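You operate a simulated robot arm through the tools that you are given. There is no shell and no other tool. Be economical: measure what you need, move in short steps, check, and stop when the job is done.

Carry out the task below with a simulated robot arm. There is one attempt and no reset: what you move stays moved.

JOB
Copy the good and scrap counts to the log board, then zero the counter and set shift 2.
Fine: One press of the white button zeroes it.

Only the result counts: the job must be done as asked and must still hold three seconds after the hand-in. Knocking over, shifting, dropping, spilling or breaking anything else fails it.

ROBOT AND FRAMES
A 7-joint arm with a two-finger parallel gripper on a trunk, on a base that drives. Base frame: it is fixed to the floor where the robot stands at the start and does not move with it; the origin is under the middle of the robot, x ahead of it, y to its left, z up. Units: m, rad, N and s.
Its first joint turns from -2.897 to 2.897 rad. Places, roughly: black pressure knob [2.6, -1.6, 1.2]; blue valve handle [1.7, -0.5, 0.9]; brass key [2.8, -1.8, 1.1]; count switch [2.8, -2, 1.1]; depth knob [2.9, -0.6, 1.3]; dwell switch [2.8, -2, 1.1]; green pump button [2.7, -1.4, 1.3]; green slider [1.1, 0.1, 1.3]; left brass cap [2.8, -0.8, 0.9]; left yellow button [2.6, -0.7, 0.9]; press switch [2.6, -1.4, 1.2]; red clamp [3, -1.2, 1]; red lock lever [2.9, -0.6, 1.2]; red slider [1.1, 0.1, 1.1]; red stop button [2.6, -1.5, 1.3]; right brass cap [2.7, -1.3, 0.9]. Payload 3.43 kg.
Tool frame: the origin (TCP) lies between the finger pads and is the grasp point; the fingertips stand 0.034 m ahead of it; z points along the fingers, y is the line along which they close. The gripper opens to 0.128 m. The fingers are 0.024 m wide and 0.012 m thick; the gripper's body (0.048 by 0.13 m) begins 0.096 m behind the TCP.
Orientation is that of the tool frame in the base frame, as [roll, pitch, yaw] about the fixed x, y, z axes, in that order (R = Rz(yaw) Ry(pitch) Rx(roll)). With the fingers straight down and closing along the base's y, the tool's x points along the base's -x, its y along +y and its z along -z.

CONTROLS
- The arm moves only by the tool nudge_tool. Its argument "deltas" is a list of rows, each a list of 7 numbers: the shift along the base's x, y, z in units of 500 mm (1.0 is 500 mm), then the turn, a rotation vector about the base's x, y, z in units of 60 degrees (1.0 is 60 degrees), then the closure, from 0 (fully open) to 1 (shut). In form: [[tx, ty, tz, wx, wy, wz, grip], ...]. A call has 1 to 10 rows; each row is the pose to reach, as a shift and turn from the pose commanded when the call began. A call with a number of a shift or a turn outside -1 to 1 is refused whole. A row lasts 0.2 s, in which the tool goes at most 0.05 m and 0.15 rad; a call with a longer step from one row to the next is refused whole, and so is a gripper value outside its range. A pose out of reach is approached as far as the arm can. The call stops where the force on the tool passes 90 N (or 10 N more than at its start, if that is more) or the arm is blocked; 0.2 s more then pass. Each finger travels about 0.153 m/s and halts on what it meets, pressing with about 27 N; the grip force reading is that of the motor and also rises with nothing between the fingers. The clock runs only during rows and for 0.2 s after the last one: add rows that repeat a pose to give the fingers time. The reply holds the time, the measured pose of the TCP, the force on the tool along the base axes, the opening and the grip force, in the units named above and with some noise, with the torque about the TCP (base axes, N m) and any sound that the robot's microphone picked up, and new pictures: "show" is both (left out), scene, wrist or none.
- Cameras (640 x 400 px; columns grow to the right, rows downward): "scene" is now at [0.2003, 0.2284, 1.3806]; the picture's right is [-0.09, -1.00, 0.00], its down [-0.45, 0.04, -0.89] and it looks along [0.89, -0.08, -0.45] (base axes); focal length 290 px, centre (320, 200). "wrist" rides on the gripper at [0.076, -0.011, -0.16] in the tool frame; the picture's right is [0.15, 0.99, 0.00], its down [-0.88, 0.13, -0.46] and it looks along [-0.45, 0.07, 0.89] (tool axes); focal length 234 px, centre (320, 200). There is no depth. A picture from a camera that has moved, and an enlarged one, comes with that camera's place and axes in the base frame and with its lens.
- roll_base(legs): drives the robot by 1 to 6 legs, each [ahead, turn to the left] in m and rad, along the robot's own axes; the way and the turn of a leg run together, so that a leg with both is an arc; at most 1.5 m and 3.142 rad a leg. The arm and the cameras ride along, it lands a little off, and it stops where it bumps. It gives what a move gives, and a new picture of the scene camera.
- head_to(pan, tilt): turns the head with the scene camera to pan (to the left, within 2.094 rad either way) and tilt (down, from -0.506 to 1.204), counted from straight ahead of the robot. It gives what a move gives, and a new picture of the scene camera.
- enlarge(camera, box): a new picture of the part [left, top, right, bottom] of that camera's present view, enlarged. It takes no simulated time.
- hand_in(): hands the job in; it is judged then, once.

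Work in short steps. Places have to be worked out from the pictures, the camera data and where the tool is seen: move nearer, look again, correct. Check each grasp and each placing, and mend what went wrong. You have 120 turns and 260 pictures in all, those below and enlarged ones among them. Open the gripper and draw the arm clear of the work before you hand the job in, unless the task says otherwise; then end with one line.

The tools are called after "Request:" as a command line: name --pt "numbers of a row" for each row, then --argument value for the rest, lists and objects as JSON in quotes. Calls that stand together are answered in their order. nudge_tool: Moves the arm, as the interface text tells. Its arguments: {"type":"object","properties":{"deltas":{"type":"array"},"show":{"type":"string","enum":["both","scene","wrist","none"]}},"required":["deltas"]} The other tools are called the same way: roll_base (legs) drives the base; head_to (pan, tilt) turns the head that bears the scene camera; enlarge (camera, box) takes an enlarged picture of a part of a camera's view; hand_in () hands the job in.

At the start:

```text
t: 0.0
eef_pos: [0.6618, 0.0934, 0.9987]
tcp_rot: [-3.141, -0.003, -3.139]
contact_force: [0.7, -0.2, -0.6]
moment: [0.0, 0.01, 0.01]
opening: 0.128
gripper_force: 0.0
robot x, y, heading: [0.0001, 0.0013, -0.002]
head pan, tilt: [-0.091, 0.457]
```

scene: 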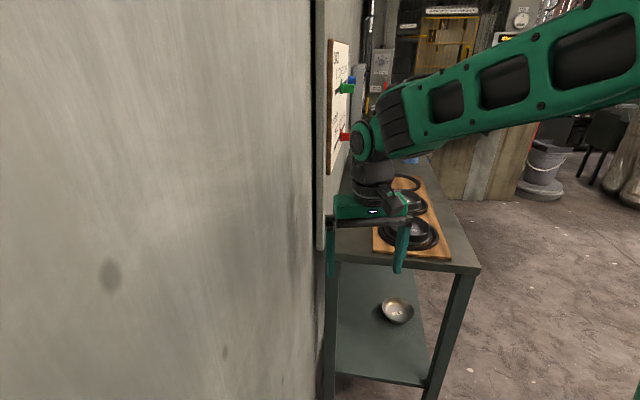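
wrist: 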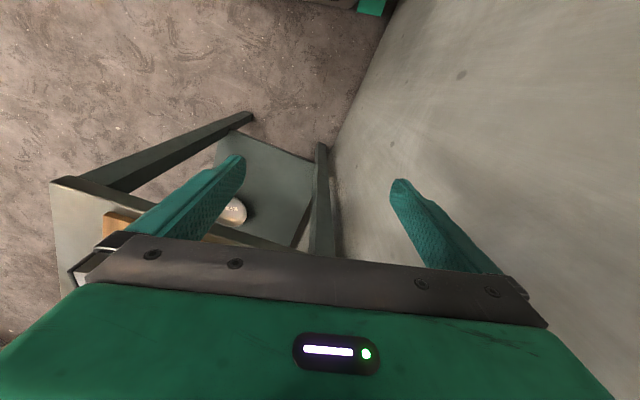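

The board with sliders is seen edge-on on the left wall; machines stand at the far end. I enlarge both parts.

Request:
enlarge --camera "scene" --box '[310, 30, 400, 180]'

Request:
enlarge --camera "scene" --box '[360, 0, 560, 110]'

```text
2.67 times, centred on (355, 105) of scene
camera zoom: at [0.2003, 0.2284, 1.3806], right [-0.09, -1.0, 0.0], down [-0.45, 0.04, -0.89], along [0.89, -0.08, -0.45], focal length 774 px, centre (227, 453)
```

zoom: 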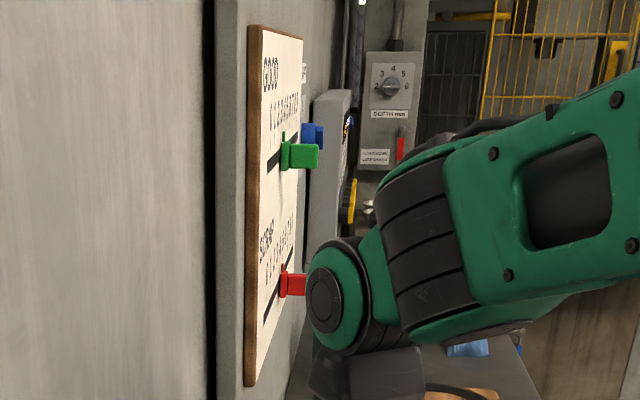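

```text
3.20 times, centred on (460, 55) of scene
camera zoom: at [0.2003, 0.2284, 1.3806], right [-0.09, -1.0, 0.0], down [-0.45, 0.04, -0.89], along [0.89, -0.08, -0.45], focal length 929 px, centre (-128, 664)
```

zoom: 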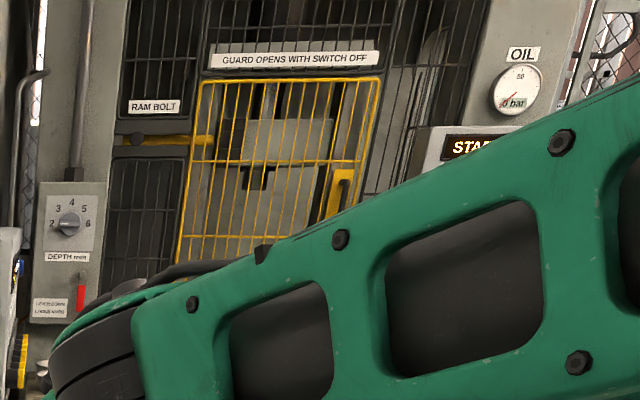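

The board is on the left wall and the gripper hangs beside the table. I pan the head right to check the free floor before driving.

Request:
head_to --pan -0.7 --tilt 0.5

Request:
head_to --pan -1.5 --tilt 0.6

```text
t: 1.0
eef_pos: [0.6492, 0.0914, 1.0067]
tcp_rot: [-3.141, 0.012, -3.141]
contact_force: [0.3, -0.1, -0.3]
moment: [-0.01, 0.0, 0.02]
opening: 0.1283
gripper_force: 0.0
robot x, y, heading: [0.0006, -0.0013, -0.001]
head pan, tilt: [-0.7, 0.499]
camera scene: at [0.1786, 0.1782, 1.3772], right [-0.64, -0.77, 0.01], down [-0.38, 0.31, -0.87], along [0.67, -0.56, -0.49], focal length 290 px, centre (320, 200)
```

scene: 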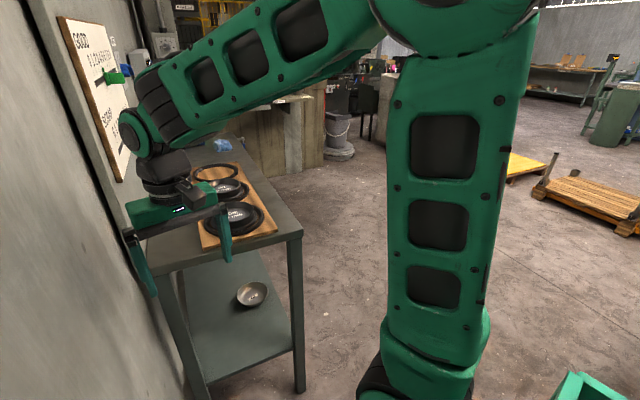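

```text
t: 2.1
eef_pos: [0.65, 0.0916, 1.0069]
tcp_rot: [3.141, 0.012, -3.141]
contact_force: [0.4, -0.2, 0.4]
moment: [-0.01, 0.0, -0.04]
opening: 0.128
gripper_force: 0.1
robot x, y, heading: [-0.0018, 0.0009, 0.005]
head pan, tilt: [-1.499, 0.6]
camera scene: at [0.1151, 0.1486, 1.3689], right [-1.0, -0.07, 0.01], down [-0.05, 0.56, -0.82], along [0.05, -0.82, -0.57], focal length 290 px, centre (320, 200)
```

scene: 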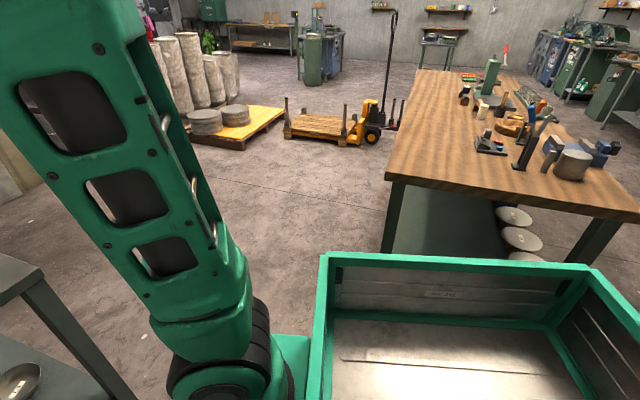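

The wall seems skewed about -0.3 rad and there is a green tray close to the robot. I look down to learn whether the tray is part of the robot and how big the base is.

Request:
head_to --pan -1.5 --tilt 1.2

Request:
head_to --pan -2.09 --tilt 0.8

Request:
head_to --pan 1.6 --tilt 0.8

Request:
head_to --pan 0.0 --tilt 1.2

```text
t: 3.1
eef_pos: [0.6501, 0.0925, 1.0073]
tcp_rot: [3.141, 0.013, -3.14]
contact_force: [0.6, 0.4, -1.1]
moment: [0.0, -0.02, -0.04]
opening: 0.128
gripper_force: 0.0
robot x, y, heading: [-0.0018, -0.0037, -0.001]
head pan, tilt: [-1.499, 1.201]
camera scene: at [0.1121, 0.1809, 1.3244], right [-1.0, -0.07, 0.01], down [-0.07, 0.93, -0.36], along [0.01, -0.36, -0.93], focal length 290 px, centre (320, 200)
```

scene: 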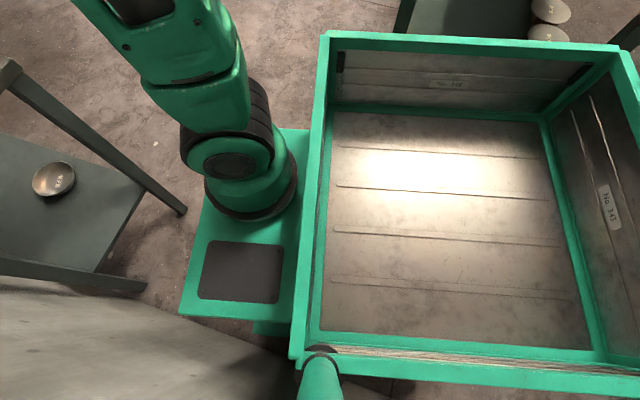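

```text
t: 4.1
eef_pos: [0.6485, 0.0916, 1.0077]
tcp_rot: [3.141, 0.011, -3.141]
contact_force: [0.6, 0.3, 1.0]
moment: [0.01, 0.0, 0.0]
opening: 0.1281
gripper_force: 0.0
robot x, y, heading: [0.0016, -0.0036, -0.002]
head pan, tilt: [-2.089, 0.799]
camera scene: at [0.0686, 0.1667, 1.3526], right [-0.87, 0.49, 0.01], down [0.35, 0.62, -0.7], along [-0.35, -0.61, -0.71], focal length 290 px, centre (320, 200)
```

scene: 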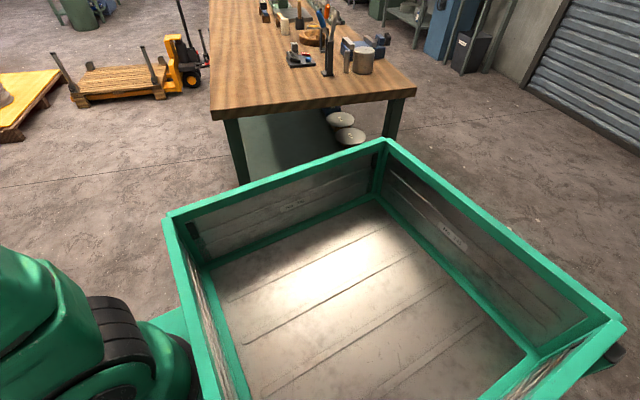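

```text
t: 7.2
eef_pos: [0.6505, 0.0925, 1.0064]
tcp_rot: [-3.141, 0.013, -3.141]
contact_force: [-0.3, 0.3, -0.5]
moment: [0.03, -0.02, -0.01]
opening: 0.1283
gripper_force: 0.0
robot x, y, heading: [0.0003, -0.002, 0.005]
head pan, tilt: [1.6, 0.799]
camera scene: at [0.1062, 0.3174, 1.3522], right [1.0, 0.03, -0.01], down [0.01, -0.72, -0.7], along [-0.03, 0.7, -0.72], focal length 290 px, centre (320, 200)
```

scene: 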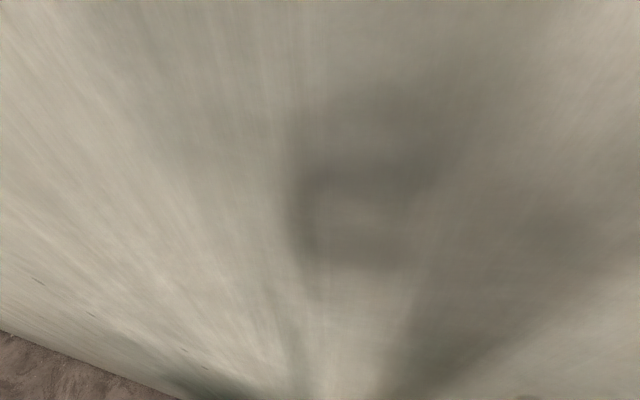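

```text
t: 8.9
eef_pos: [0.6497, 0.0912, 1.0072]
tcp_rot: [3.141, 0.012, -3.14]
contact_force: [0.1, 0.1, 0.3]
moment: [-0.03, -0.01, 0.06]
opening: 0.1281
gripper_force: 0.1
robot x, y, heading: [-0.0032, -0.0017, 0.001]
head pan, tilt: [0.0, 1.201]
camera scene: at [0.1641, 0.2368, 1.3237], right [0.0, -1.0, 0.0], down [-0.94, 0.0, -0.35], along [0.35, 0.0, -0.94], focal length 290 px, centre (320, 200)
```

scene: 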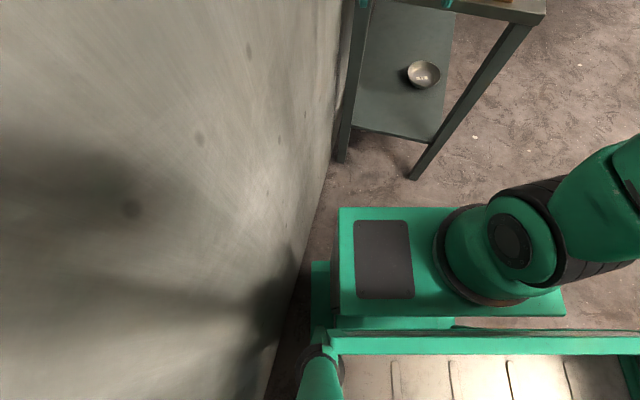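

The bed is part of the robot (footprint roughly x −0.35..0.4, y ±0.27), the wall passes close on the left, angled about −0.25 rad. I raise and retract the arm before driving.

Request:
nudge_tool --pt "-0.04 -0.02 0.08 0 0 0 0" --pt "-0.08 -0.04 0.16 0 0 0 0.3" --pt "-0.12 -0.06 0.24 0 0 0 0.6" --pt "-0.16 -0.08 0.32 0 0 0 1" --pt "-0.2 -0.1 0.4 0 0 0 1" --pt "-0.2 -0.1 0.46 0 0 0 1" --show "none"

Request:
roll_base --legs '[[-0.3, 0]]'

```text
t: 10.3
eef_pos: [0.5494, 0.0397, 1.2383]
tcp_rot: [3.141, 0.012, 3.142]
contact_force: [0.4, -0.3, -0.8]
moment: [0.03, 0.02, 0.01]
opening: 0.0
gripper_force: 27.1
robot x, y, heading: [-0.0015, -0.0006, -0.003]
head pan, tilt: [0.0, 1.201]
```

```text
t: 12.3
eef_pos: [0.2549, 0.0385, 1.2381]
tcp_rot: [3.14, 0.01, 3.141]
contact_force: [-0.4, -0.1, -0.8]
moment: [-0.03, 0.01, -0.01]
opening: 0.0001
gripper_force: 27.3
robot x, y, heading: [-0.2964, 0.0006, -0.003]
head pan, tilt: [0.0, 1.201]
camera scene: at [-0.1308, 0.2367, 1.3237], right [0.0, -1.0, 0.0], down [-0.94, 0.0, -0.35], along [0.35, 0.0, -0.94], focal length 290 px, centre (320, 200)
```

scene: 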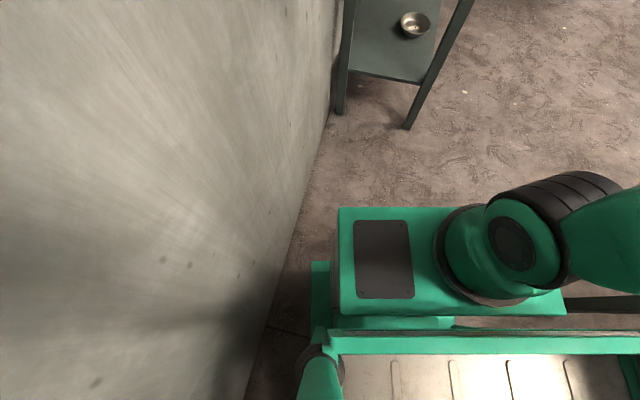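

Backed up cleanly. Now I turn right 0.7 rad in place.

Request:
roll_base --legs '[[0, -0.7]]'

Request:
head_to --pan 0.1 --tilt 0.5

```text
t: 14.8
eef_pos: [0.1355, -0.3147, 1.2451]
tcp_rot: [3.141, 0.025, 2.435]
contact_force: [-0.8, -0.2, 0.3]
moment: [0.03, -0.01, 0.0]
opening: 0.0003
gripper_force: 27.2
robot x, y, heading: [-0.2909, 0.0075, -0.703]
head pan, tilt: [0.0, 1.201]
camera scene: at [-0.0151, 0.0813, 1.3237], right [-0.65, -0.76, 0.0], down [-0.71, 0.61, -0.35], along [0.27, -0.23, -0.94], focal length 290 px, centre (320, 200)
```

scene: 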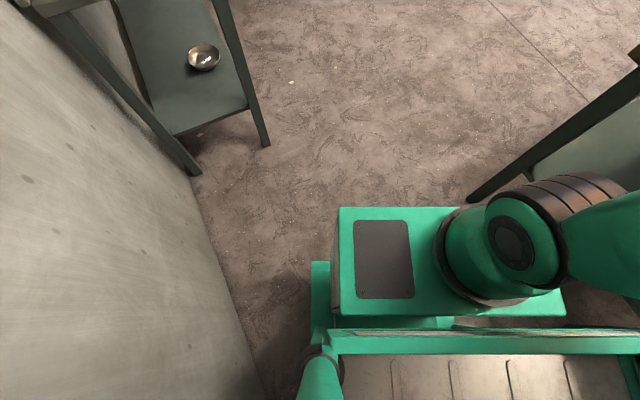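

```text
t: 15.9
eef_pos: [0.1234, -0.3041, 1.2515]
tcp_rot: [-3.142, 0.039, 2.435]
contact_force: [0.1, 0.2, -0.2]
moment: [-0.01, 0.0, -0.03]
opening: 0.0
gripper_force: 26.9
robot x, y, heading: [-0.2902, 0.0074, -0.706]
head pan, tilt: [0.099, 0.499]
camera scene: at [0.0177, 0.0652, 1.3768], right [-0.57, -0.82, 0.0], down [-0.4, 0.28, -0.87], along [0.72, -0.5, -0.49], focal length 290 px, centre (320, 200)
```

scene: 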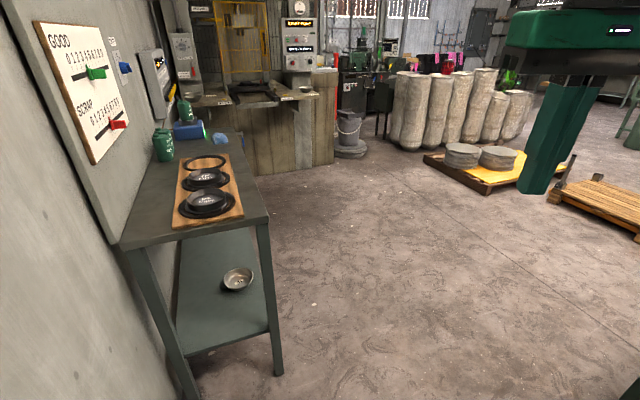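

Way ahead is clear (table left, bench right with ~0.4 m lateral). Drive forward 1.15 m and look left.

Request:
roll_base --legs '[[1.15, 0]]'

Request:
head_to --pan 1.3 --tilt 0.3

```text
t: 21.8
eef_pos: [0.971, -1.0702, 1.2514]
tcp_rot: [3.141, 0.036, 2.409]
contact_force: [0.5, -0.3, -0.4]
moment: [0.02, -0.01, 0.02]
opening: 0.0
gripper_force: 27.2
robot x, y, heading: [0.5637, -0.744, -0.733]
head pan, tilt: [0.099, 0.499]
camera scene: at [0.8766, -0.6968, 1.3769], right [-0.59, -0.81, 0.0], down [-0.39, 0.29, -0.87], along [0.7, -0.52, -0.49], focal length 290 px, centre (320, 200)
```

scene: 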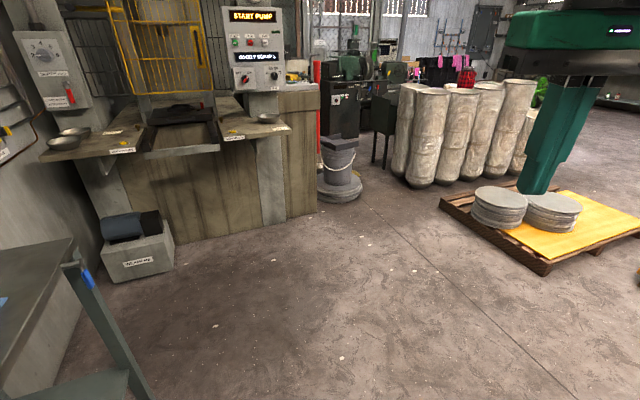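

```text
t: 23.2
eef_pos: [0.9599, -1.0589, 1.2564]
tcp_rot: [-3.139, 0.049, 2.407]
contact_force: [1.1, -0.7, -0.1]
moment: [0.0, 0.0, 0.0]
opening: 0.0
gripper_force: 26.4
robot x, y, heading: [0.565, -0.7449, -0.736]
head pan, tilt: [1.3, 0.3]
camera scene: at [0.8823, -0.593, 1.3962], right [0.54, -0.84, -0.01], down [-0.26, -0.15, -0.95], along [0.8, 0.51, -0.3], focal length 290 px, centre (320, 200)
```

scene: 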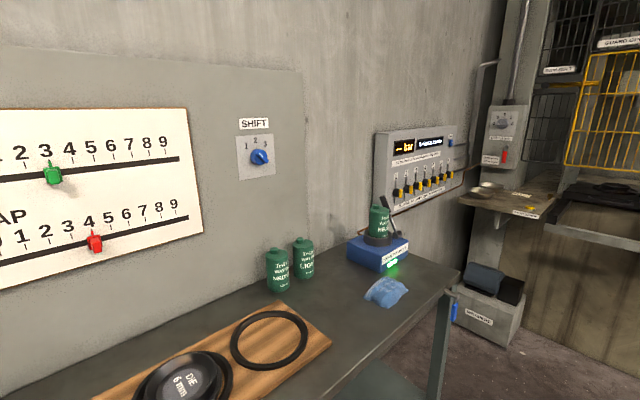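

Found the shift knob beside the log board. I zoom in on the display boxes to find the counter.

Request:
enlarge --camera "scene" --box '[360, 100, 540, 230]'

Request:
enlarge --camera "scene" --box '[0, 90, 310, 290]'

Request:
head_to --pan 0.25 --tilt 0.2

```text
3.08 times, centred on (450, 165) of scene
camera zoom: at [0.8823, -0.593, 1.3962], right [0.54, -0.84, -0.01], down [-0.26, -0.15, -0.95], along [0.8, 0.51, -0.3], focal length 893 px, centre (-80, 308)
```

zoom: 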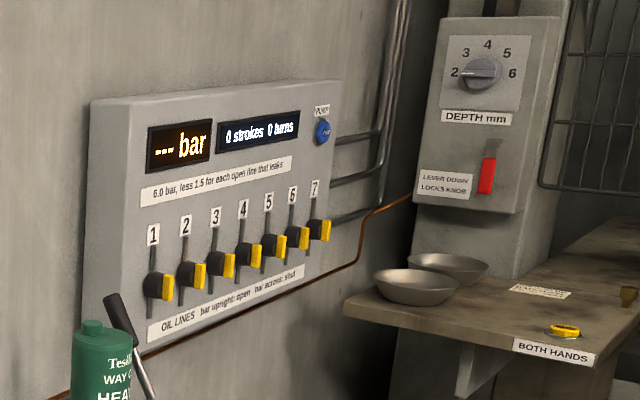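

```text
2.00 times, centred on (155, 190) of scene
camera zoom: at [0.8823, -0.593, 1.3962], right [0.54, -0.84, -0.01], down [-0.26, -0.15, -0.95], along [0.8, 0.51, -0.3], focal length 581 px, centre (650, 220)
```

zoom: 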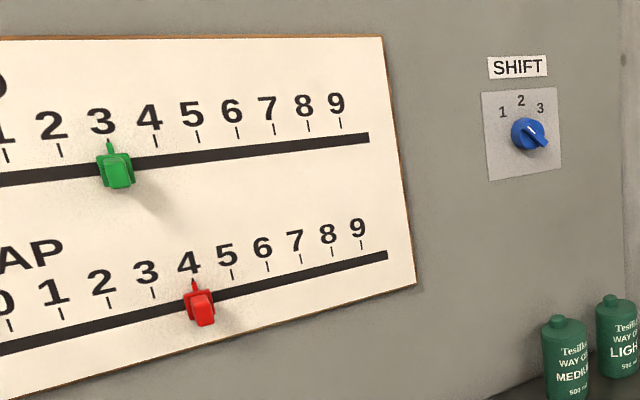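

```text
t: 24.5
eef_pos: [0.9598, -1.0597, 1.2585]
tcp_rot: [3.141, 0.049, 2.408]
contact_force: [0.2, 0.4, 0.1]
moment: [-0.01, 0.0, 0.03]
opening: 0.0
gripper_force: 26.8
robot x, y, heading: [0.5642, -0.7422, -0.736]
head pan, tilt: [0.25, 0.201]
camera scene: at [0.886, -0.6864, 1.4046], right [-0.47, -0.89, 0.0], down [-0.19, 0.1, -0.98], along [0.87, -0.45, -0.21], focal length 290 px, centre (320, 200)
```

scene: 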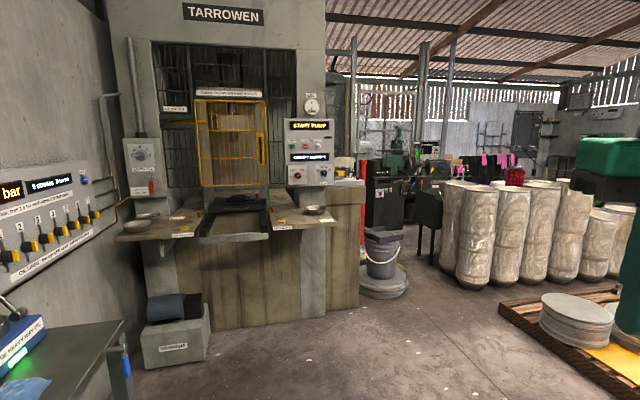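

Request:
enlarge --camera "scene" --box '[270, 85, 390, 205]'

```text
3.33 times, centred on (330, 145) of scene
camera zoom: at [0.886, -0.6864, 1.4046], right [-0.47, -0.89, 0.0], down [-0.19, 0.1, -0.98], along [0.87, -0.45, -0.21], focal length 968 px, centre (287, 383)
```

zoom: 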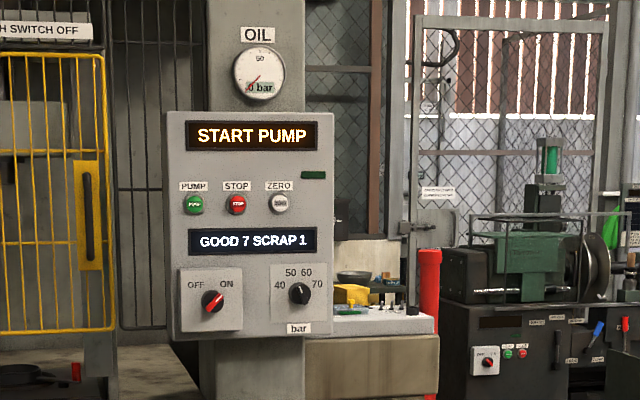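

The counter reads GOOD 7, SCRAP 1; ZERO is the white button on that panel. The board sliders sit at 3 and 4. I drive ahead a bit, and turn left to face the board wall.

Request:
roll_base --legs '[[0.28, 0], [0, 2.05]]'

Request:
head_to --pan -0.1 --tilt 0.3

```text
t: 32.1
eef_pos: [0.8523, -0.4395, 1.2571]
tcp_rot: [-3.141, 0.048, -1.786]
contact_force: [-0.4, -0.5, -0.6]
moment: [-0.03, 0.02, -0.01]
opening: 0.0
gripper_force: 27.0
robot x, y, heading: [0.7958, -0.9427, 1.358]
head pan, tilt: [0.25, 0.201]
camera scene: at [0.5881, -0.6909, 1.4046], right [1.0, 0.03, 0.0], down [0.0, -0.21, -0.98], along [-0.03, 0.98, -0.21], focal length 290 px, centre (320, 200)
```

scene: 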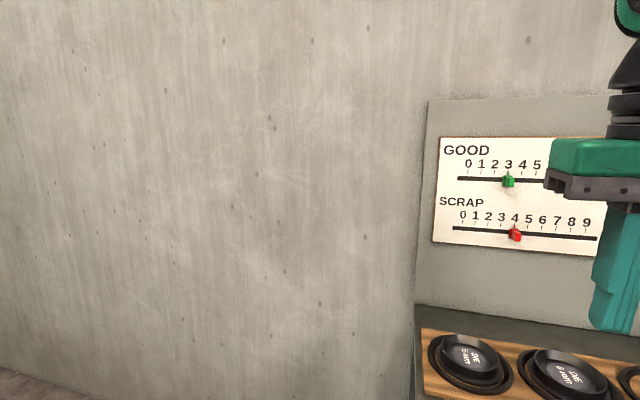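

```text
t: 33.0
eef_pos: [0.8497, -0.4548, 1.2637]
tcp_rot: [-3.141, 0.064, -1.785]
contact_force: [0.9, 0.7, 0.3]
moment: [0.0, -0.05, -0.02]
opening: 0.0
gripper_force: 26.7
robot x, y, heading: [0.7983, -0.9421, 1.355]
head pan, tilt: [-0.099, 0.3]
camera scene: at [0.6201, -0.6953, 1.3953], right [0.95, -0.31, 0.0], down [-0.09, -0.29, -0.95], along [0.29, 0.9, -0.31], focal length 290 px, centre (320, 200)
```

scene: 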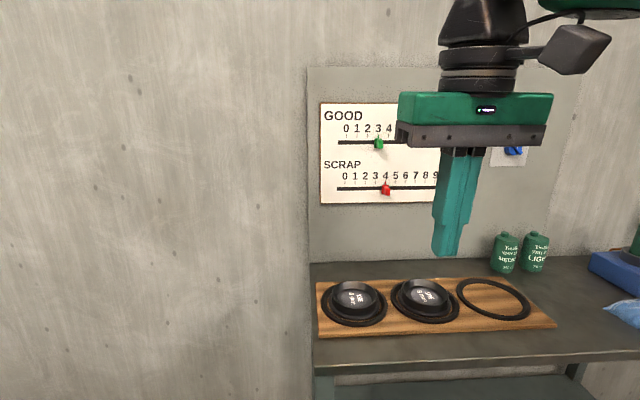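

Triangulation: green tab ≈(1.049, 0.071, 1.290), red tab ≈(1.079, 0.061, 1.148); wall runs along u=(0.953,−0.305), outward approach n=(0.305,0.953). I turn the tool to point at the wall.

Request:
nudge_tool --pt "0 0 0 0.133 -0.043 0 1" --pt "0 0 0 0.266 -0.086 0 1" --pt "0 0 0 0.4 -0.128 0 1" --pt "0 0 0 0.533 -0.171 0 1" --pt "0 0 0 0.666 -0.214 0 1" --pt "0 0 0 0.8 -0.257 0 1" --pt "0 0 0 0.933 -0.3 0 1" --show "none"

Request:
nudge_tool --pt "0 0 0 0.13 -0.042 0 0.8" --pt "0 0 0 0.26 -0.083 0 0.5" --pt "0 0 0 0.39 -0.125 0 0.5" --pt "0 0 0 0.487 -0.155 0 0.5" --show "both"

Request:
enlarge --camera "scene" --box '[310, 90, 550, 240]'

```text
t: 34.8
eef_pos: [0.8548, -0.4212, 1.2268]
tcp_rot: [-2.994, 0.929, -1.7]
contact_force: [-0.5, 0.4, -0.5]
moment: [0.02, 0.03, 0.01]
opening: 0.0
gripper_force: 27.2
robot x, y, heading: [0.7972, -0.9434, 1.358]
head pan, tilt: [-0.099, 0.3]
stopped in row 7: the arm was blocked; the commanded pose is now the measured one
```

```text
t: 35.6
eef_pos: [0.868, -0.3831, 1.166]
tcp_rot: [-2.919, 1.137, -1.612]
contact_force: [-0.4, -0.4, -0.8]
moment: [0.01, 0.02, 0.05]
opening: 0.0642
gripper_force: 0.1
out of reach, approached as far as the arm can: row 4
robot x, y, heading: [0.7916, -0.9418, 1.357]
head pan, tilt: [-0.099, 0.3]
stopped in row 4: the arm was blocked; the commanded pose is now the measured one
camera scene: at [0.6252, -0.691, 1.3951], right [0.95, -0.31, 0.0], down [-0.1, -0.3, -0.95], along [0.29, 0.9, -0.31], focal length 290 px, centre (320, 200)
camera wrist: at [0.8349, -0.5563, 1.1644], right [-0.96, 0.18, -0.22], down [-0.23, 0.0, 0.97], along [0.17, 0.98, 0.04], focal length 234 px, centre (320, 200)
```

scene: 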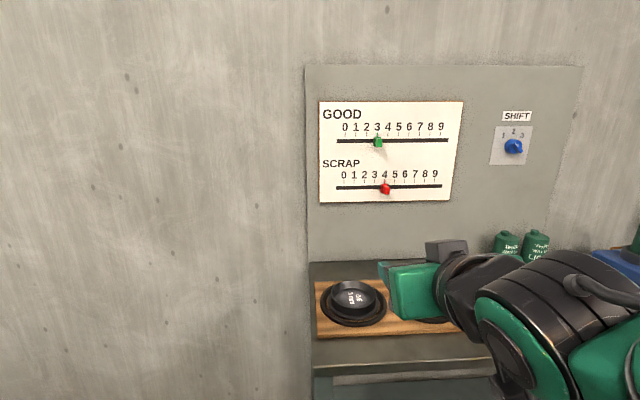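
wrist: 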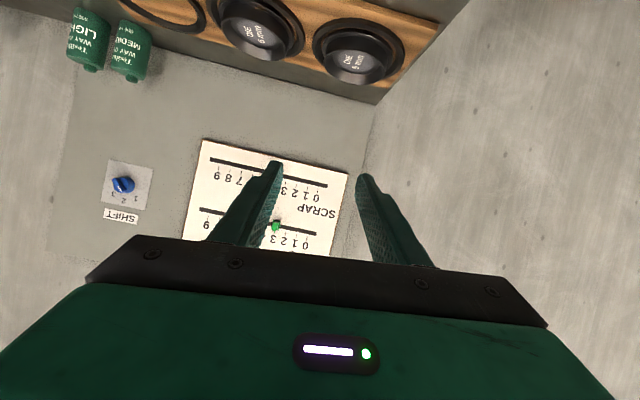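

```text
2.67 times, centred on (430, 165) of scene
camera zoom: at [0.6252, -0.691, 1.3951], right [0.95, -0.31, 0.0], down [-0.1, -0.3, -0.95], along [0.29, 0.9, -0.31], focal length 774 px, centre (27, 293)
```

zoom: 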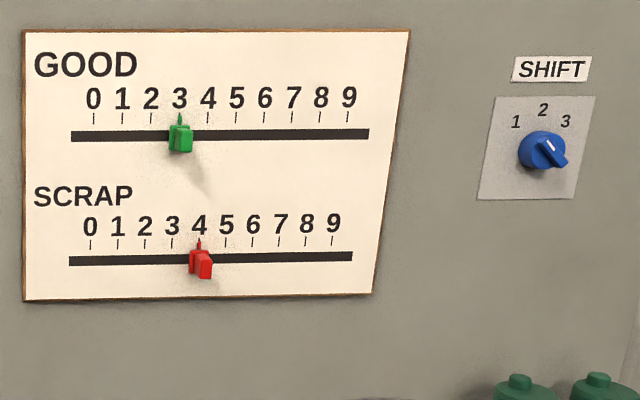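

The arm was stopped by its own limits close in. I move the tool outward toward the board (still with a safe gap) and up, then finish the turn.

Request:
nudge_tool --pt "0.02 0.06 0.05 0 0 0 0.5" --pt "0.04 0.13 0.1 0 0 0 0.5" --pt "0.07 0.21 0.15 0 0 0 0.5" --pt "0.1 0.29 0.2 0 0 0 0.5" --pt "0.13 0.36 0.24 0 0 0 0.5" --pt "0.15 0.42 0.24 0 0 0 0.5" --show "none"

```text
t: 37.0
eef_pos: [0.9373, -0.1827, 1.3009]
tcp_rot: [-2.884, 1.183, -1.585]
contact_force: [-0.2, -0.7, 0.2]
moment: [-0.01, 0.0, -0.01]
opening: 0.0639
gripper_force: 0.1
robot x, y, heading: [0.7999, -0.9473, 1.356]
head pan, tilt: [-0.099, 0.3]
```

Request:
nudge_tool --pt "0 0 0 0.124 -0.004 -0.012 0.5" --pt "0 0 0 0.248 -0.008 -0.024 0.5" --pt "0 0 0 0.371 -0.012 -0.036 0.5" --pt "0 0 0 0.371 -0.012 -0.036 0.5" --show "both"

```text
t: 38.0
eef_pos: [0.9367, -0.1835, 1.3009]
tcp_rot: [-2.398, 1.57, -1.136]
contact_force: [-0.2, 0.0, 0.4]
moment: [-0.02, 0.01, -0.02]
opening: 0.064
gripper_force: 0.0
robot x, y, heading: [0.7958, -0.9415, 1.354]
head pan, tilt: [-0.099, 0.3]
camera scene: at [0.6202, -0.6953, 1.3952], right [0.95, -0.31, 0.0], down [-0.09, -0.29, -0.95], along [0.29, 0.9, -0.31], focal length 290 px, centre (320, 200)
camera wrist: at [0.8977, -0.3381, 1.2248], right [-0.94, 0.3, -0.15], down [-0.26, -0.39, 0.88], along [0.21, 0.87, 0.45], focal length 234 px, centre (320, 200)
```

scene: 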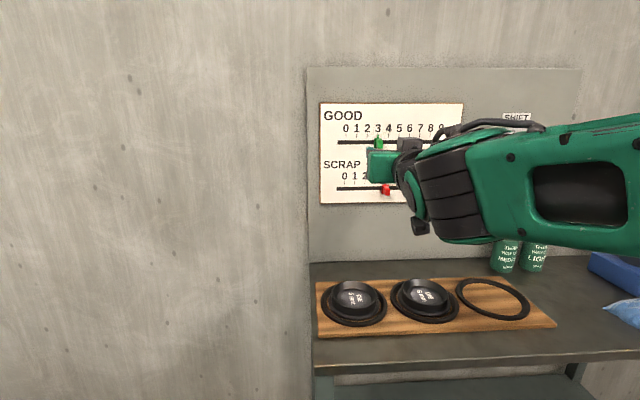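
wrist: 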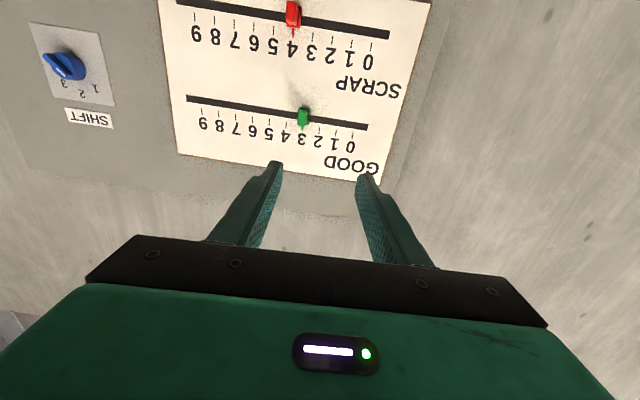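

Both estimates agree on the green tab at (1.049, 0.071, 1.288). I approach it with the fingers straddling, stopping short of the board.

Request:
nudge_tool --pt "0.055 -0.018 -0.026 0 0 0 0.5" --pt "0.085 0.07 -0.026 0 0 0 0.5" --pt "0.11 0.15 -0.026 0 0 0 0.5" --pt "0.135 0.23 -0.026 0 0 0 0.5" --pt "0.16 0.31 -0.026 0 0 0 0.5" --pt "0.18 0.37 -0.026 0 0 0 0.5" --pt "0.18 0.37 -0.026 0 0 0 0.5" --show "both"

```text
t: 39.6
eef_pos: [1.0259, 0.0015, 1.2876]
tcp_rot: [-2.664, 1.57, -1.405]
contact_force: [0.2, -0.1, 0.4]
moment: [0.02, -0.01, -0.02]
opening: 0.0641
gripper_force: 0.0
robot x, y, heading: [0.7995, -0.9407, 1.36]
head pan, tilt: [-0.099, 0.3]
camera scene: at [0.6202, -0.6952, 1.3952], right [0.95, -0.31, 0.0], down [-0.09, -0.29, -0.95], along [0.29, 0.9, -0.31], focal length 290 px, centre (320, 200)
camera wrist: at [0.9872, -0.1532, 1.2115], right [-0.94, 0.3, -0.15], down [-0.26, -0.39, 0.88], along [0.21, 0.87, 0.45], focal length 234 px, centre (320, 200)
```

scene: 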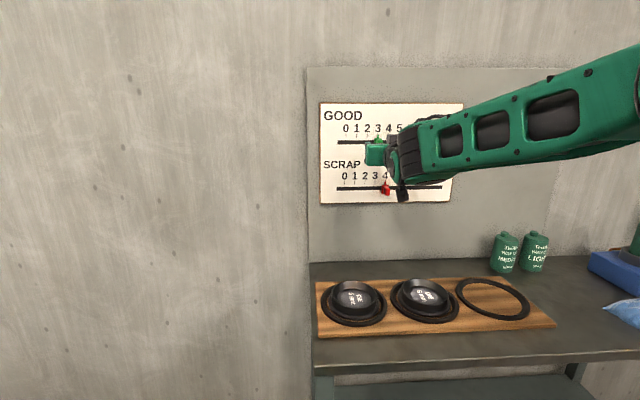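
wrist: 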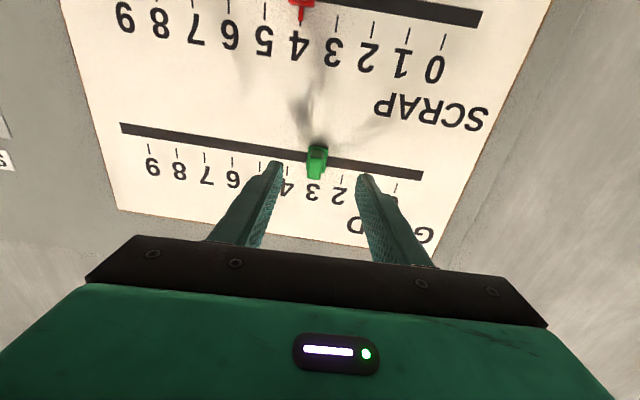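

The tab is centred between the fingers; the board face is about d≈0.40. I advance 4.5 cm more and close on the tab.

Request:
nudge_tool --pt "0.015 0.045 0 0 0 0 0.5" --pt "0.027 0.084 0 0 0 0 0.5" --pt "0.027 0.084 0 0 0 0 0.7" --pt "0.027 0.084 0 0 0 0 0.9" --pt "0.027 0.084 0 0 0 0 1" --pt "0.027 0.084 0 0 0 0 1" --show "wrist"

```text
t: 41.0
eef_pos: [1.043, 0.0416, 1.2877]
tcp_rot: [3.067, 1.57, -1.956]
contact_force: [3.1, 1.5, 1.5]
moment: [-0.18, 0.03, 0.91]
opening: 0.0147
gripper_force: 44.8
robot x, y, heading: [0.7979, -0.9399, 1.358]
head pan, tilt: [-0.099, 0.3]
camera wrist: at [1.0031, -0.1129, 1.2109], right [-0.94, 0.3, -0.15], down [-0.26, -0.39, 0.88], along [0.21, 0.87, 0.45], focal length 234 px, centre (320, 200)
```

wrist: 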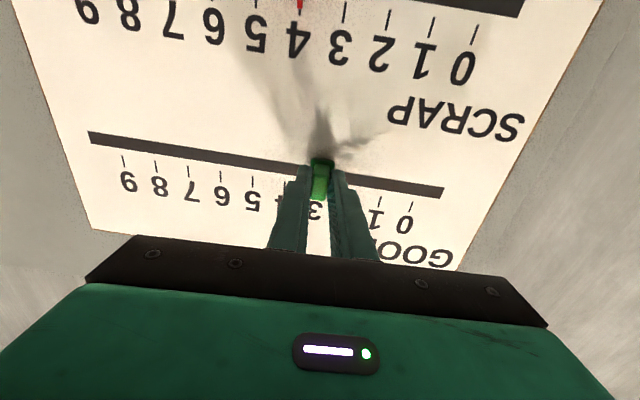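

The tab is gripped (14.7 mm). I drag it four divisions (~0.128 m) along the wall.

Request:
nudge_tool --pt "0.041 -0.013 0 0 0 0 1" --pt "0.082 -0.026 0 0 0 0 1" --pt "0.122 -0.039 0 0 0 0 1" --pt "0.163 -0.052 0 0 0 0 1" --pt "0.204 -0.065 0 0 0 0 1" --pt "0.244 -0.078 0 0 0 0 1" --pt "0.244 -0.078 0 0 0 0 1" --show "wrist"

Request:
enlarge --camera "wrist" --box '[180, 90, 480, 270]'

```text
t: 42.6
eef_pos: [1.1634, 0.006, 1.2865]
tcp_rot: [3.119, 1.568, -1.906]
contact_force: [11.3, 34.2, 2.7]
moment: [0.25, -0.07, 0.79]
opening: 0.0147
gripper_force: 44.8
robot x, y, heading: [0.8004, -0.9421, 1.359]
head pan, tilt: [-0.099, 0.3]
camera wrist: at [1.1238, -0.1485, 1.2108], right [-0.94, 0.3, -0.15], down [-0.26, -0.39, 0.88], along [0.21, 0.87, 0.45], focal length 234 px, centre (320, 200)
```

wrist: 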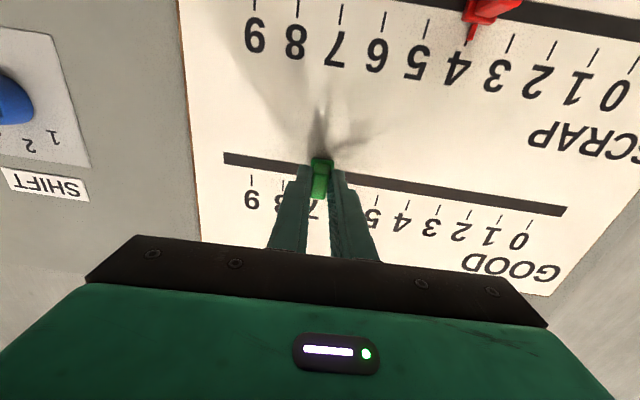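

```text
2.13 times, centred on (330, 180) of wrist
camera zoom: at [1.1238, -0.1485, 1.2108], right [-0.94, 0.3, -0.15], down [-0.26, -0.39, 0.88], along [0.21, 0.87, 0.45], focal length 500 px, centre (299, 243)
```

zoom: 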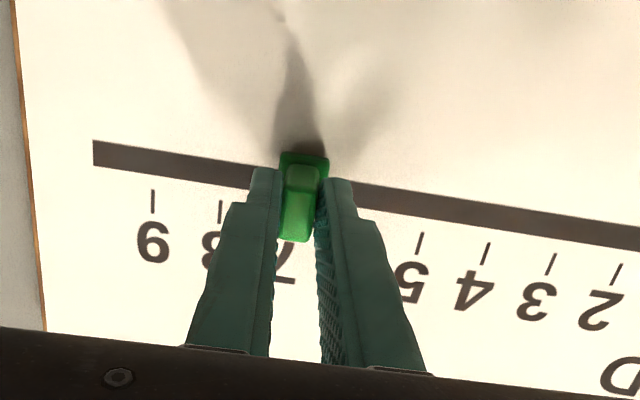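

It seems on 7 but with ~35 N of tension toward the wall. I release gently and back off straight to check.

Request:
nudge_tool --pt "0.003 0.008 0 0 0 0 1" --pt "0.003 0.008 0 0 0 0 0.8" --pt "0.003 0.008 0 0 0 0 0.6" --pt "0.003 0.008 0 0 0 0 0.5" --pt "-0.02 -0.064 0 0 0 0 0.5" --pt "-0.05 -0.155 0 0 0 0 0.5" --show "wrist"

Request:
enlarge --camera "wrist" --box '[180, 90, 480, 270]'

```text
t: 44.0
eef_pos: [1.1396, -0.0717, 1.2878]
tcp_rot: [-3.015, 1.57, -1.752]
contact_force: [0.1, 0.4, -1.7]
moment: [0.09, -0.04, 0.03]
opening: 0.0641
gripper_force: 0.1
robot x, y, heading: [0.8008, -0.9441, 1.354]
head pan, tilt: [-0.099, 0.3]
camera wrist: at [1.0998, -0.2266, 1.2122], right [-0.94, 0.3, -0.15], down [-0.26, -0.39, 0.88], along [0.21, 0.87, 0.45], focal length 234 px, centre (320, 200)
```

wrist: 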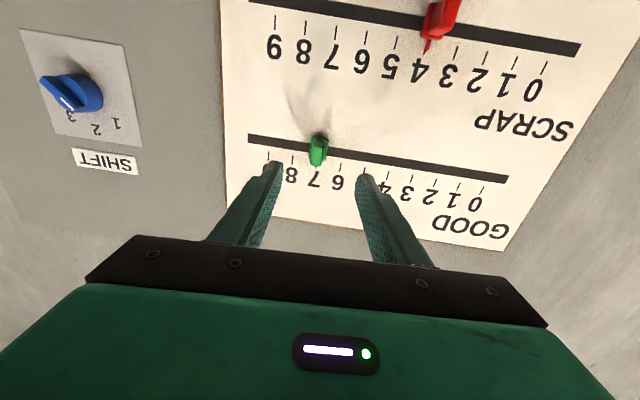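

```text
2.13 times, centred on (330, 180) of wrist
camera zoom: at [1.0998, -0.2266, 1.2122], right [-0.94, 0.3, -0.15], down [-0.26, -0.39, 0.88], along [0.21, 0.87, 0.45], focal length 500 px, centre (299, 243)
```

zoom: 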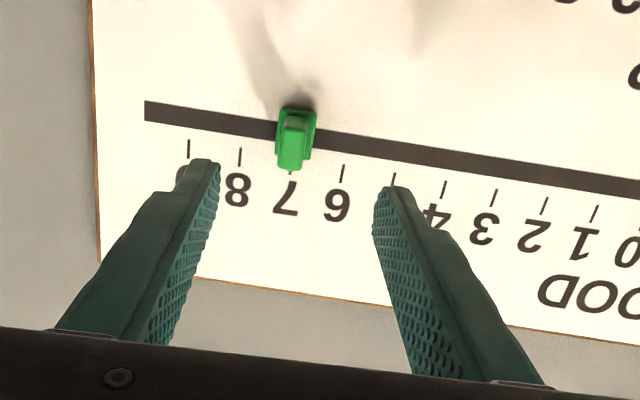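

Green is on 7. Now I move in front of the red tab, near (1.082, 0.060, 1.147).

Request:
nudge_tool --pt "-0.046 0.01 -0.07 0 0 0 0.5" --pt "-0.093 0.02 -0.14 0 0 0 0.5" --pt "-0.14 0.03 -0.21 0 0 0 0.5" --pt "-0.187 0.041 -0.282 0 0 0 0.5" --pt "-0.187 0.041 -0.282 0 0 0 0.5" --show "both"

```text
t: 45.2
eef_pos: [1.0448, -0.0514, 1.1489]
tcp_rot: [-2.654, 1.57, -1.392]
contact_force: [-0.8, -0.1, 0.6]
moment: [0.01, -0.01, 0.03]
opening: 0.064
gripper_force: 0.1
robot x, y, heading: [0.7987, -0.9428, 1.352]
head pan, tilt: [-0.099, 0.3]
camera scene: at [0.6202, -0.6953, 1.3952], right [0.95, -0.31, 0.0], down [-0.09, -0.29, -0.95], along [0.29, 0.9, -0.31], focal length 290 px, centre (320, 200)
camera wrist: at [1.0051, -0.2063, 1.0727], right [-0.94, 0.3, -0.15], down [-0.26, -0.39, 0.88], along [0.21, 0.87, 0.45], focal length 234 px, centre (320, 200)
```

scene: 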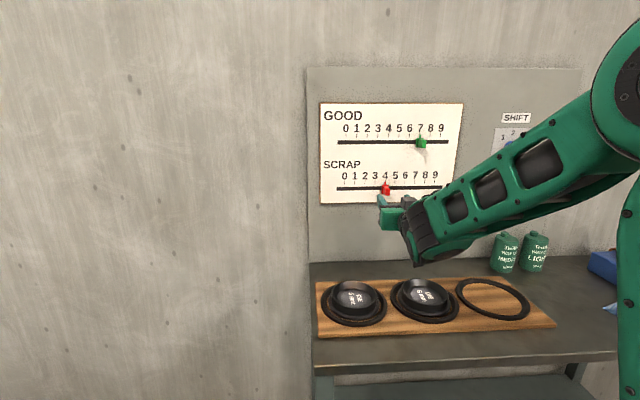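
wrist: 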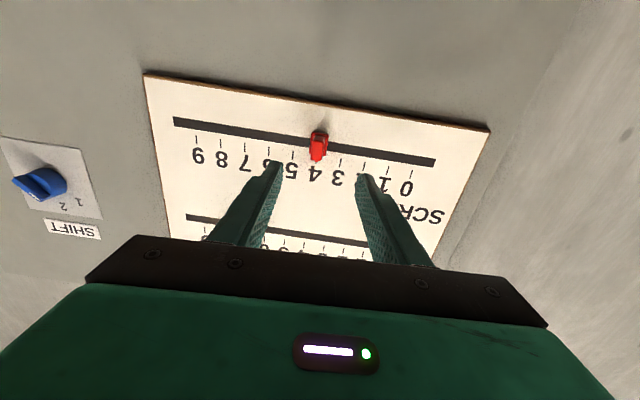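

Centred on the red tab. I advance 8.9 cm and grip.

Request:
nudge_tool --pt "0.027 0.085 0 0 0 0 0.5" --pt "0.046 0.145 0 0 0 0 0.5" --pt "0.054 0.17 0 0 0 0 0.5" --pt "0.054 0.17 0 0 0 0 0.7" --pt "0.054 0.17 0 0 0 0 0.9" --pt "0.054 0.17 0 0 0 0 1" --pt "0.054 0.17 0 0 0 0 1" --show "wrist"

```text
t: 46.9
eef_pos: [1.0718, 0.0302, 1.1469]
tcp_rot: [3.008, 1.569, -2.012]
contact_force: [3.4, 0.2, 1.3]
moment: [-0.03, -0.05, 0.73]
opening: 0.0145
gripper_force: 45.4
robot x, y, heading: [0.7952, -0.9437, 1.357]
head pan, tilt: [-0.099, 0.3]
camera wrist: at [1.0322, -0.1238, 1.0709], right [-0.94, 0.3, -0.15], down [-0.26, -0.39, 0.88], along [0.21, 0.87, 0.45], focal length 234 px, centre (320, 200)
```

wrist: 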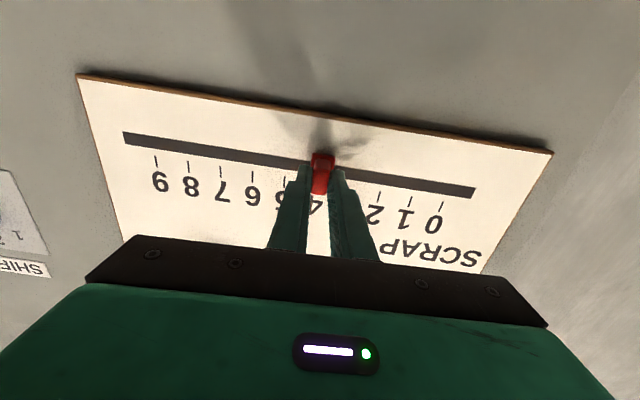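

Gripped. I drag it three divisions back (−0.096 m), then look before releasing.

Request:
nudge_tool --pt "-0.037 0.011 0 0 0 0 1" --pt "-0.074 0.022 0 0 0 0 1" --pt "-0.11 0.034 0 0 0 0 1" --pt "-0.147 0.045 0 0 0 0 1" --pt "-0.184 0.056 0 0 0 0 1" --pt "-0.184 0.056 0 0 0 0 1" --show "wrist"

Request:
enlarge --camera "wrist" --box '[180, 90, 480, 270]'

```text
t: 48.2
eef_pos: [0.976, 0.0587, 1.1473]
tcp_rot: [2.918, 1.569, -2.101]
contact_force: [-10.7, -43.3, -10.0]
moment: [-0.31, 0.08, 0.9]
opening: 0.0148
gripper_force: 44.8
robot x, y, heading: [0.7993, -0.9409, 1.356]
head pan, tilt: [-0.099, 0.3]
camera wrist: at [0.9377, -0.096, 1.0716], right [-0.94, 0.3, -0.15], down [-0.26, -0.39, 0.88], along [0.21, 0.87, 0.45], focal length 234 px, centre (320, 200)
```

wrist: 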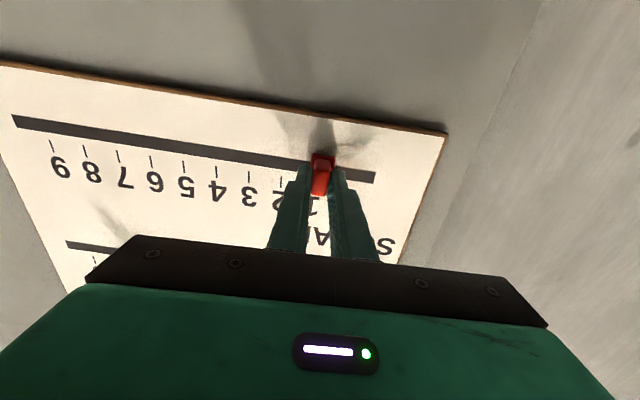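

```text
2.13 times, centred on (330, 180) of wrist
camera zoom: at [0.9377, -0.096, 1.0716], right [-0.94, 0.3, -0.15], down [-0.26, -0.39, 0.88], along [0.21, 0.87, 0.45], focal length 500 px, centre (299, 243)
```

zoom: 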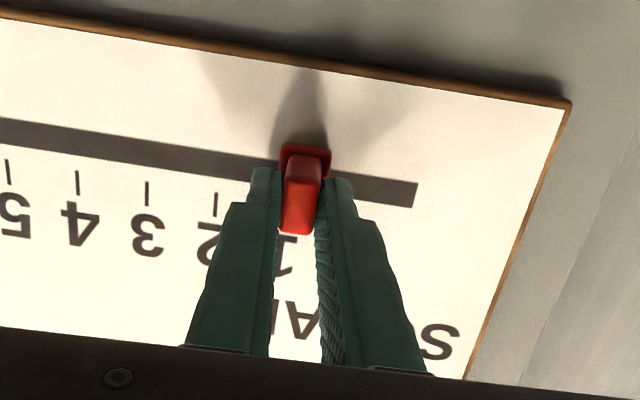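

On 1, pushing ~45 N into the board. I ease off, release and retreat.

Request:
nudge_tool --pt "-0.003 -0.009 0 0 0 0 1" --pt "-0.003 -0.009 0 0 0 0 0.8" --pt "-0.003 -0.009 0 0 0 0 0.6" --pt "-0.003 -0.009 0 0 0 0 0.5" --pt "-0.025 -0.08 0 0 0 0 0.5" --pt "-0.05 -0.16 0 0 0 0 0.5" --pt "-0.075 -0.24 0 0 0 0 0.5" --show "both"

Request:
enlarge --camera "scene" --box '[310, 90, 470, 210]'

Request:
enlarge --camera "wrist" --box '[140, 50, 440, 230]'

```text
t: 49.9
eef_pos: [0.9425, -0.0607, 1.1465]
tcp_rot: [-2.919, 1.57, -1.658]
contact_force: [0.7, 0.6, -0.4]
moment: [0.04, -0.02, 0.01]
opening: 0.0638
gripper_force: 0.0
robot x, y, heading: [0.8002, -0.9417, 1.352]
head pan, tilt: [-0.099, 0.3]
camera scene: at [0.6204, -0.6947, 1.3952], right [0.95, -0.31, 0.0], down [-0.09, -0.29, -0.95], along [0.29, 0.9, -0.31], focal length 290 px, centre (320, 200)
camera wrist: at [0.9041, -0.2154, 1.0717], right [-0.94, 0.3, -0.15], down [-0.26, -0.39, 0.88], along [0.21, 0.87, 0.45], focal length 234 px, centre (320, 200)
```

scene: 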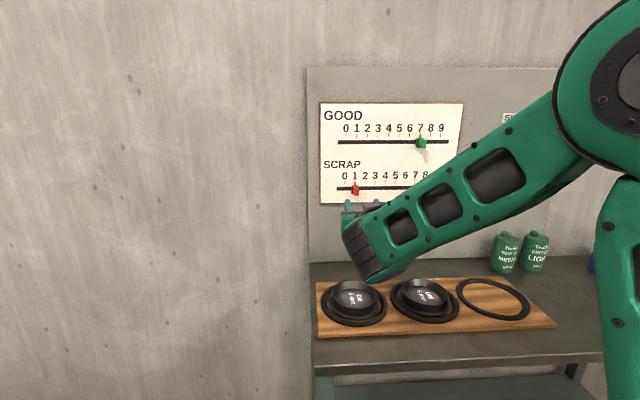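
wrist: 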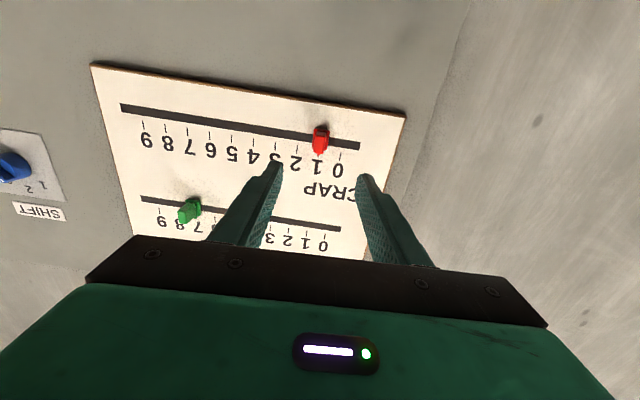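

```text
3.33 times, centred on (390, 150) of scene
camera zoom: at [0.6204, -0.6947, 1.3952], right [0.95, -0.31, 0.0], down [-0.09, -0.29, -0.95], along [0.29, 0.9, -0.31], focal length 968 px, centre (87, 367)
```

zoom: 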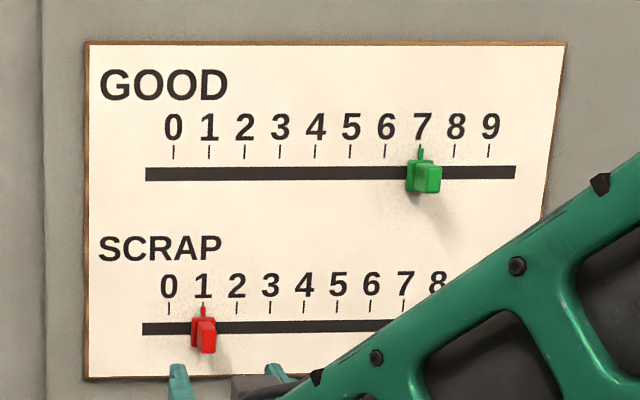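

```text
2.13 times, centred on (290, 140) of wrist
camera zoom: at [0.9041, -0.2154, 1.0717], right [-0.94, 0.3, -0.15], down [-0.26, -0.39, 0.88], along [0.21, 0.87, 0.45], focal length 500 px, centre (384, 328)
```

zoom: 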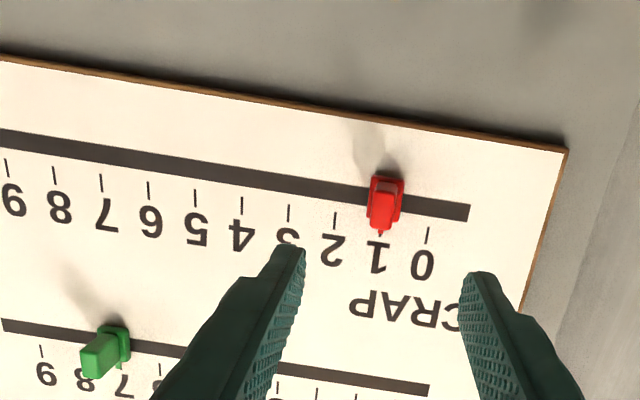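

Board shows GOOD 7, SCRAP 1. Next I move in front of the shift knob at about (1.442, −0.047, 1.276), standing off.

Request:
nudge_tool --pt "0.09 -0.035 0.03 0 0 0 0.5" --pt "0.18 -0.07 0.06 0 0 0 0.5" --pt "0.27 -0.1 0.09 0 0 0 0.5" --pt "0.36 -0.13 0.12 0 0 0 0.5" --pt "0.45 -0.155 0.15 0 0 0 0.5" --pt "0.54 -0.18 0.18 0 0 0 0.5" --pt "0.63 -0.2 0.21 0 0 0 0.5" --pt "0.72 -0.22 0.24 0 0 0 0.5" --pt "0.81 -0.235 0.255 0 0 0 0.5" --pt "0.9 -0.249 0.259 0 0 0 0.5" --show "both"

```text
refused: row 1 steps farther than a row can; nothing moved
```

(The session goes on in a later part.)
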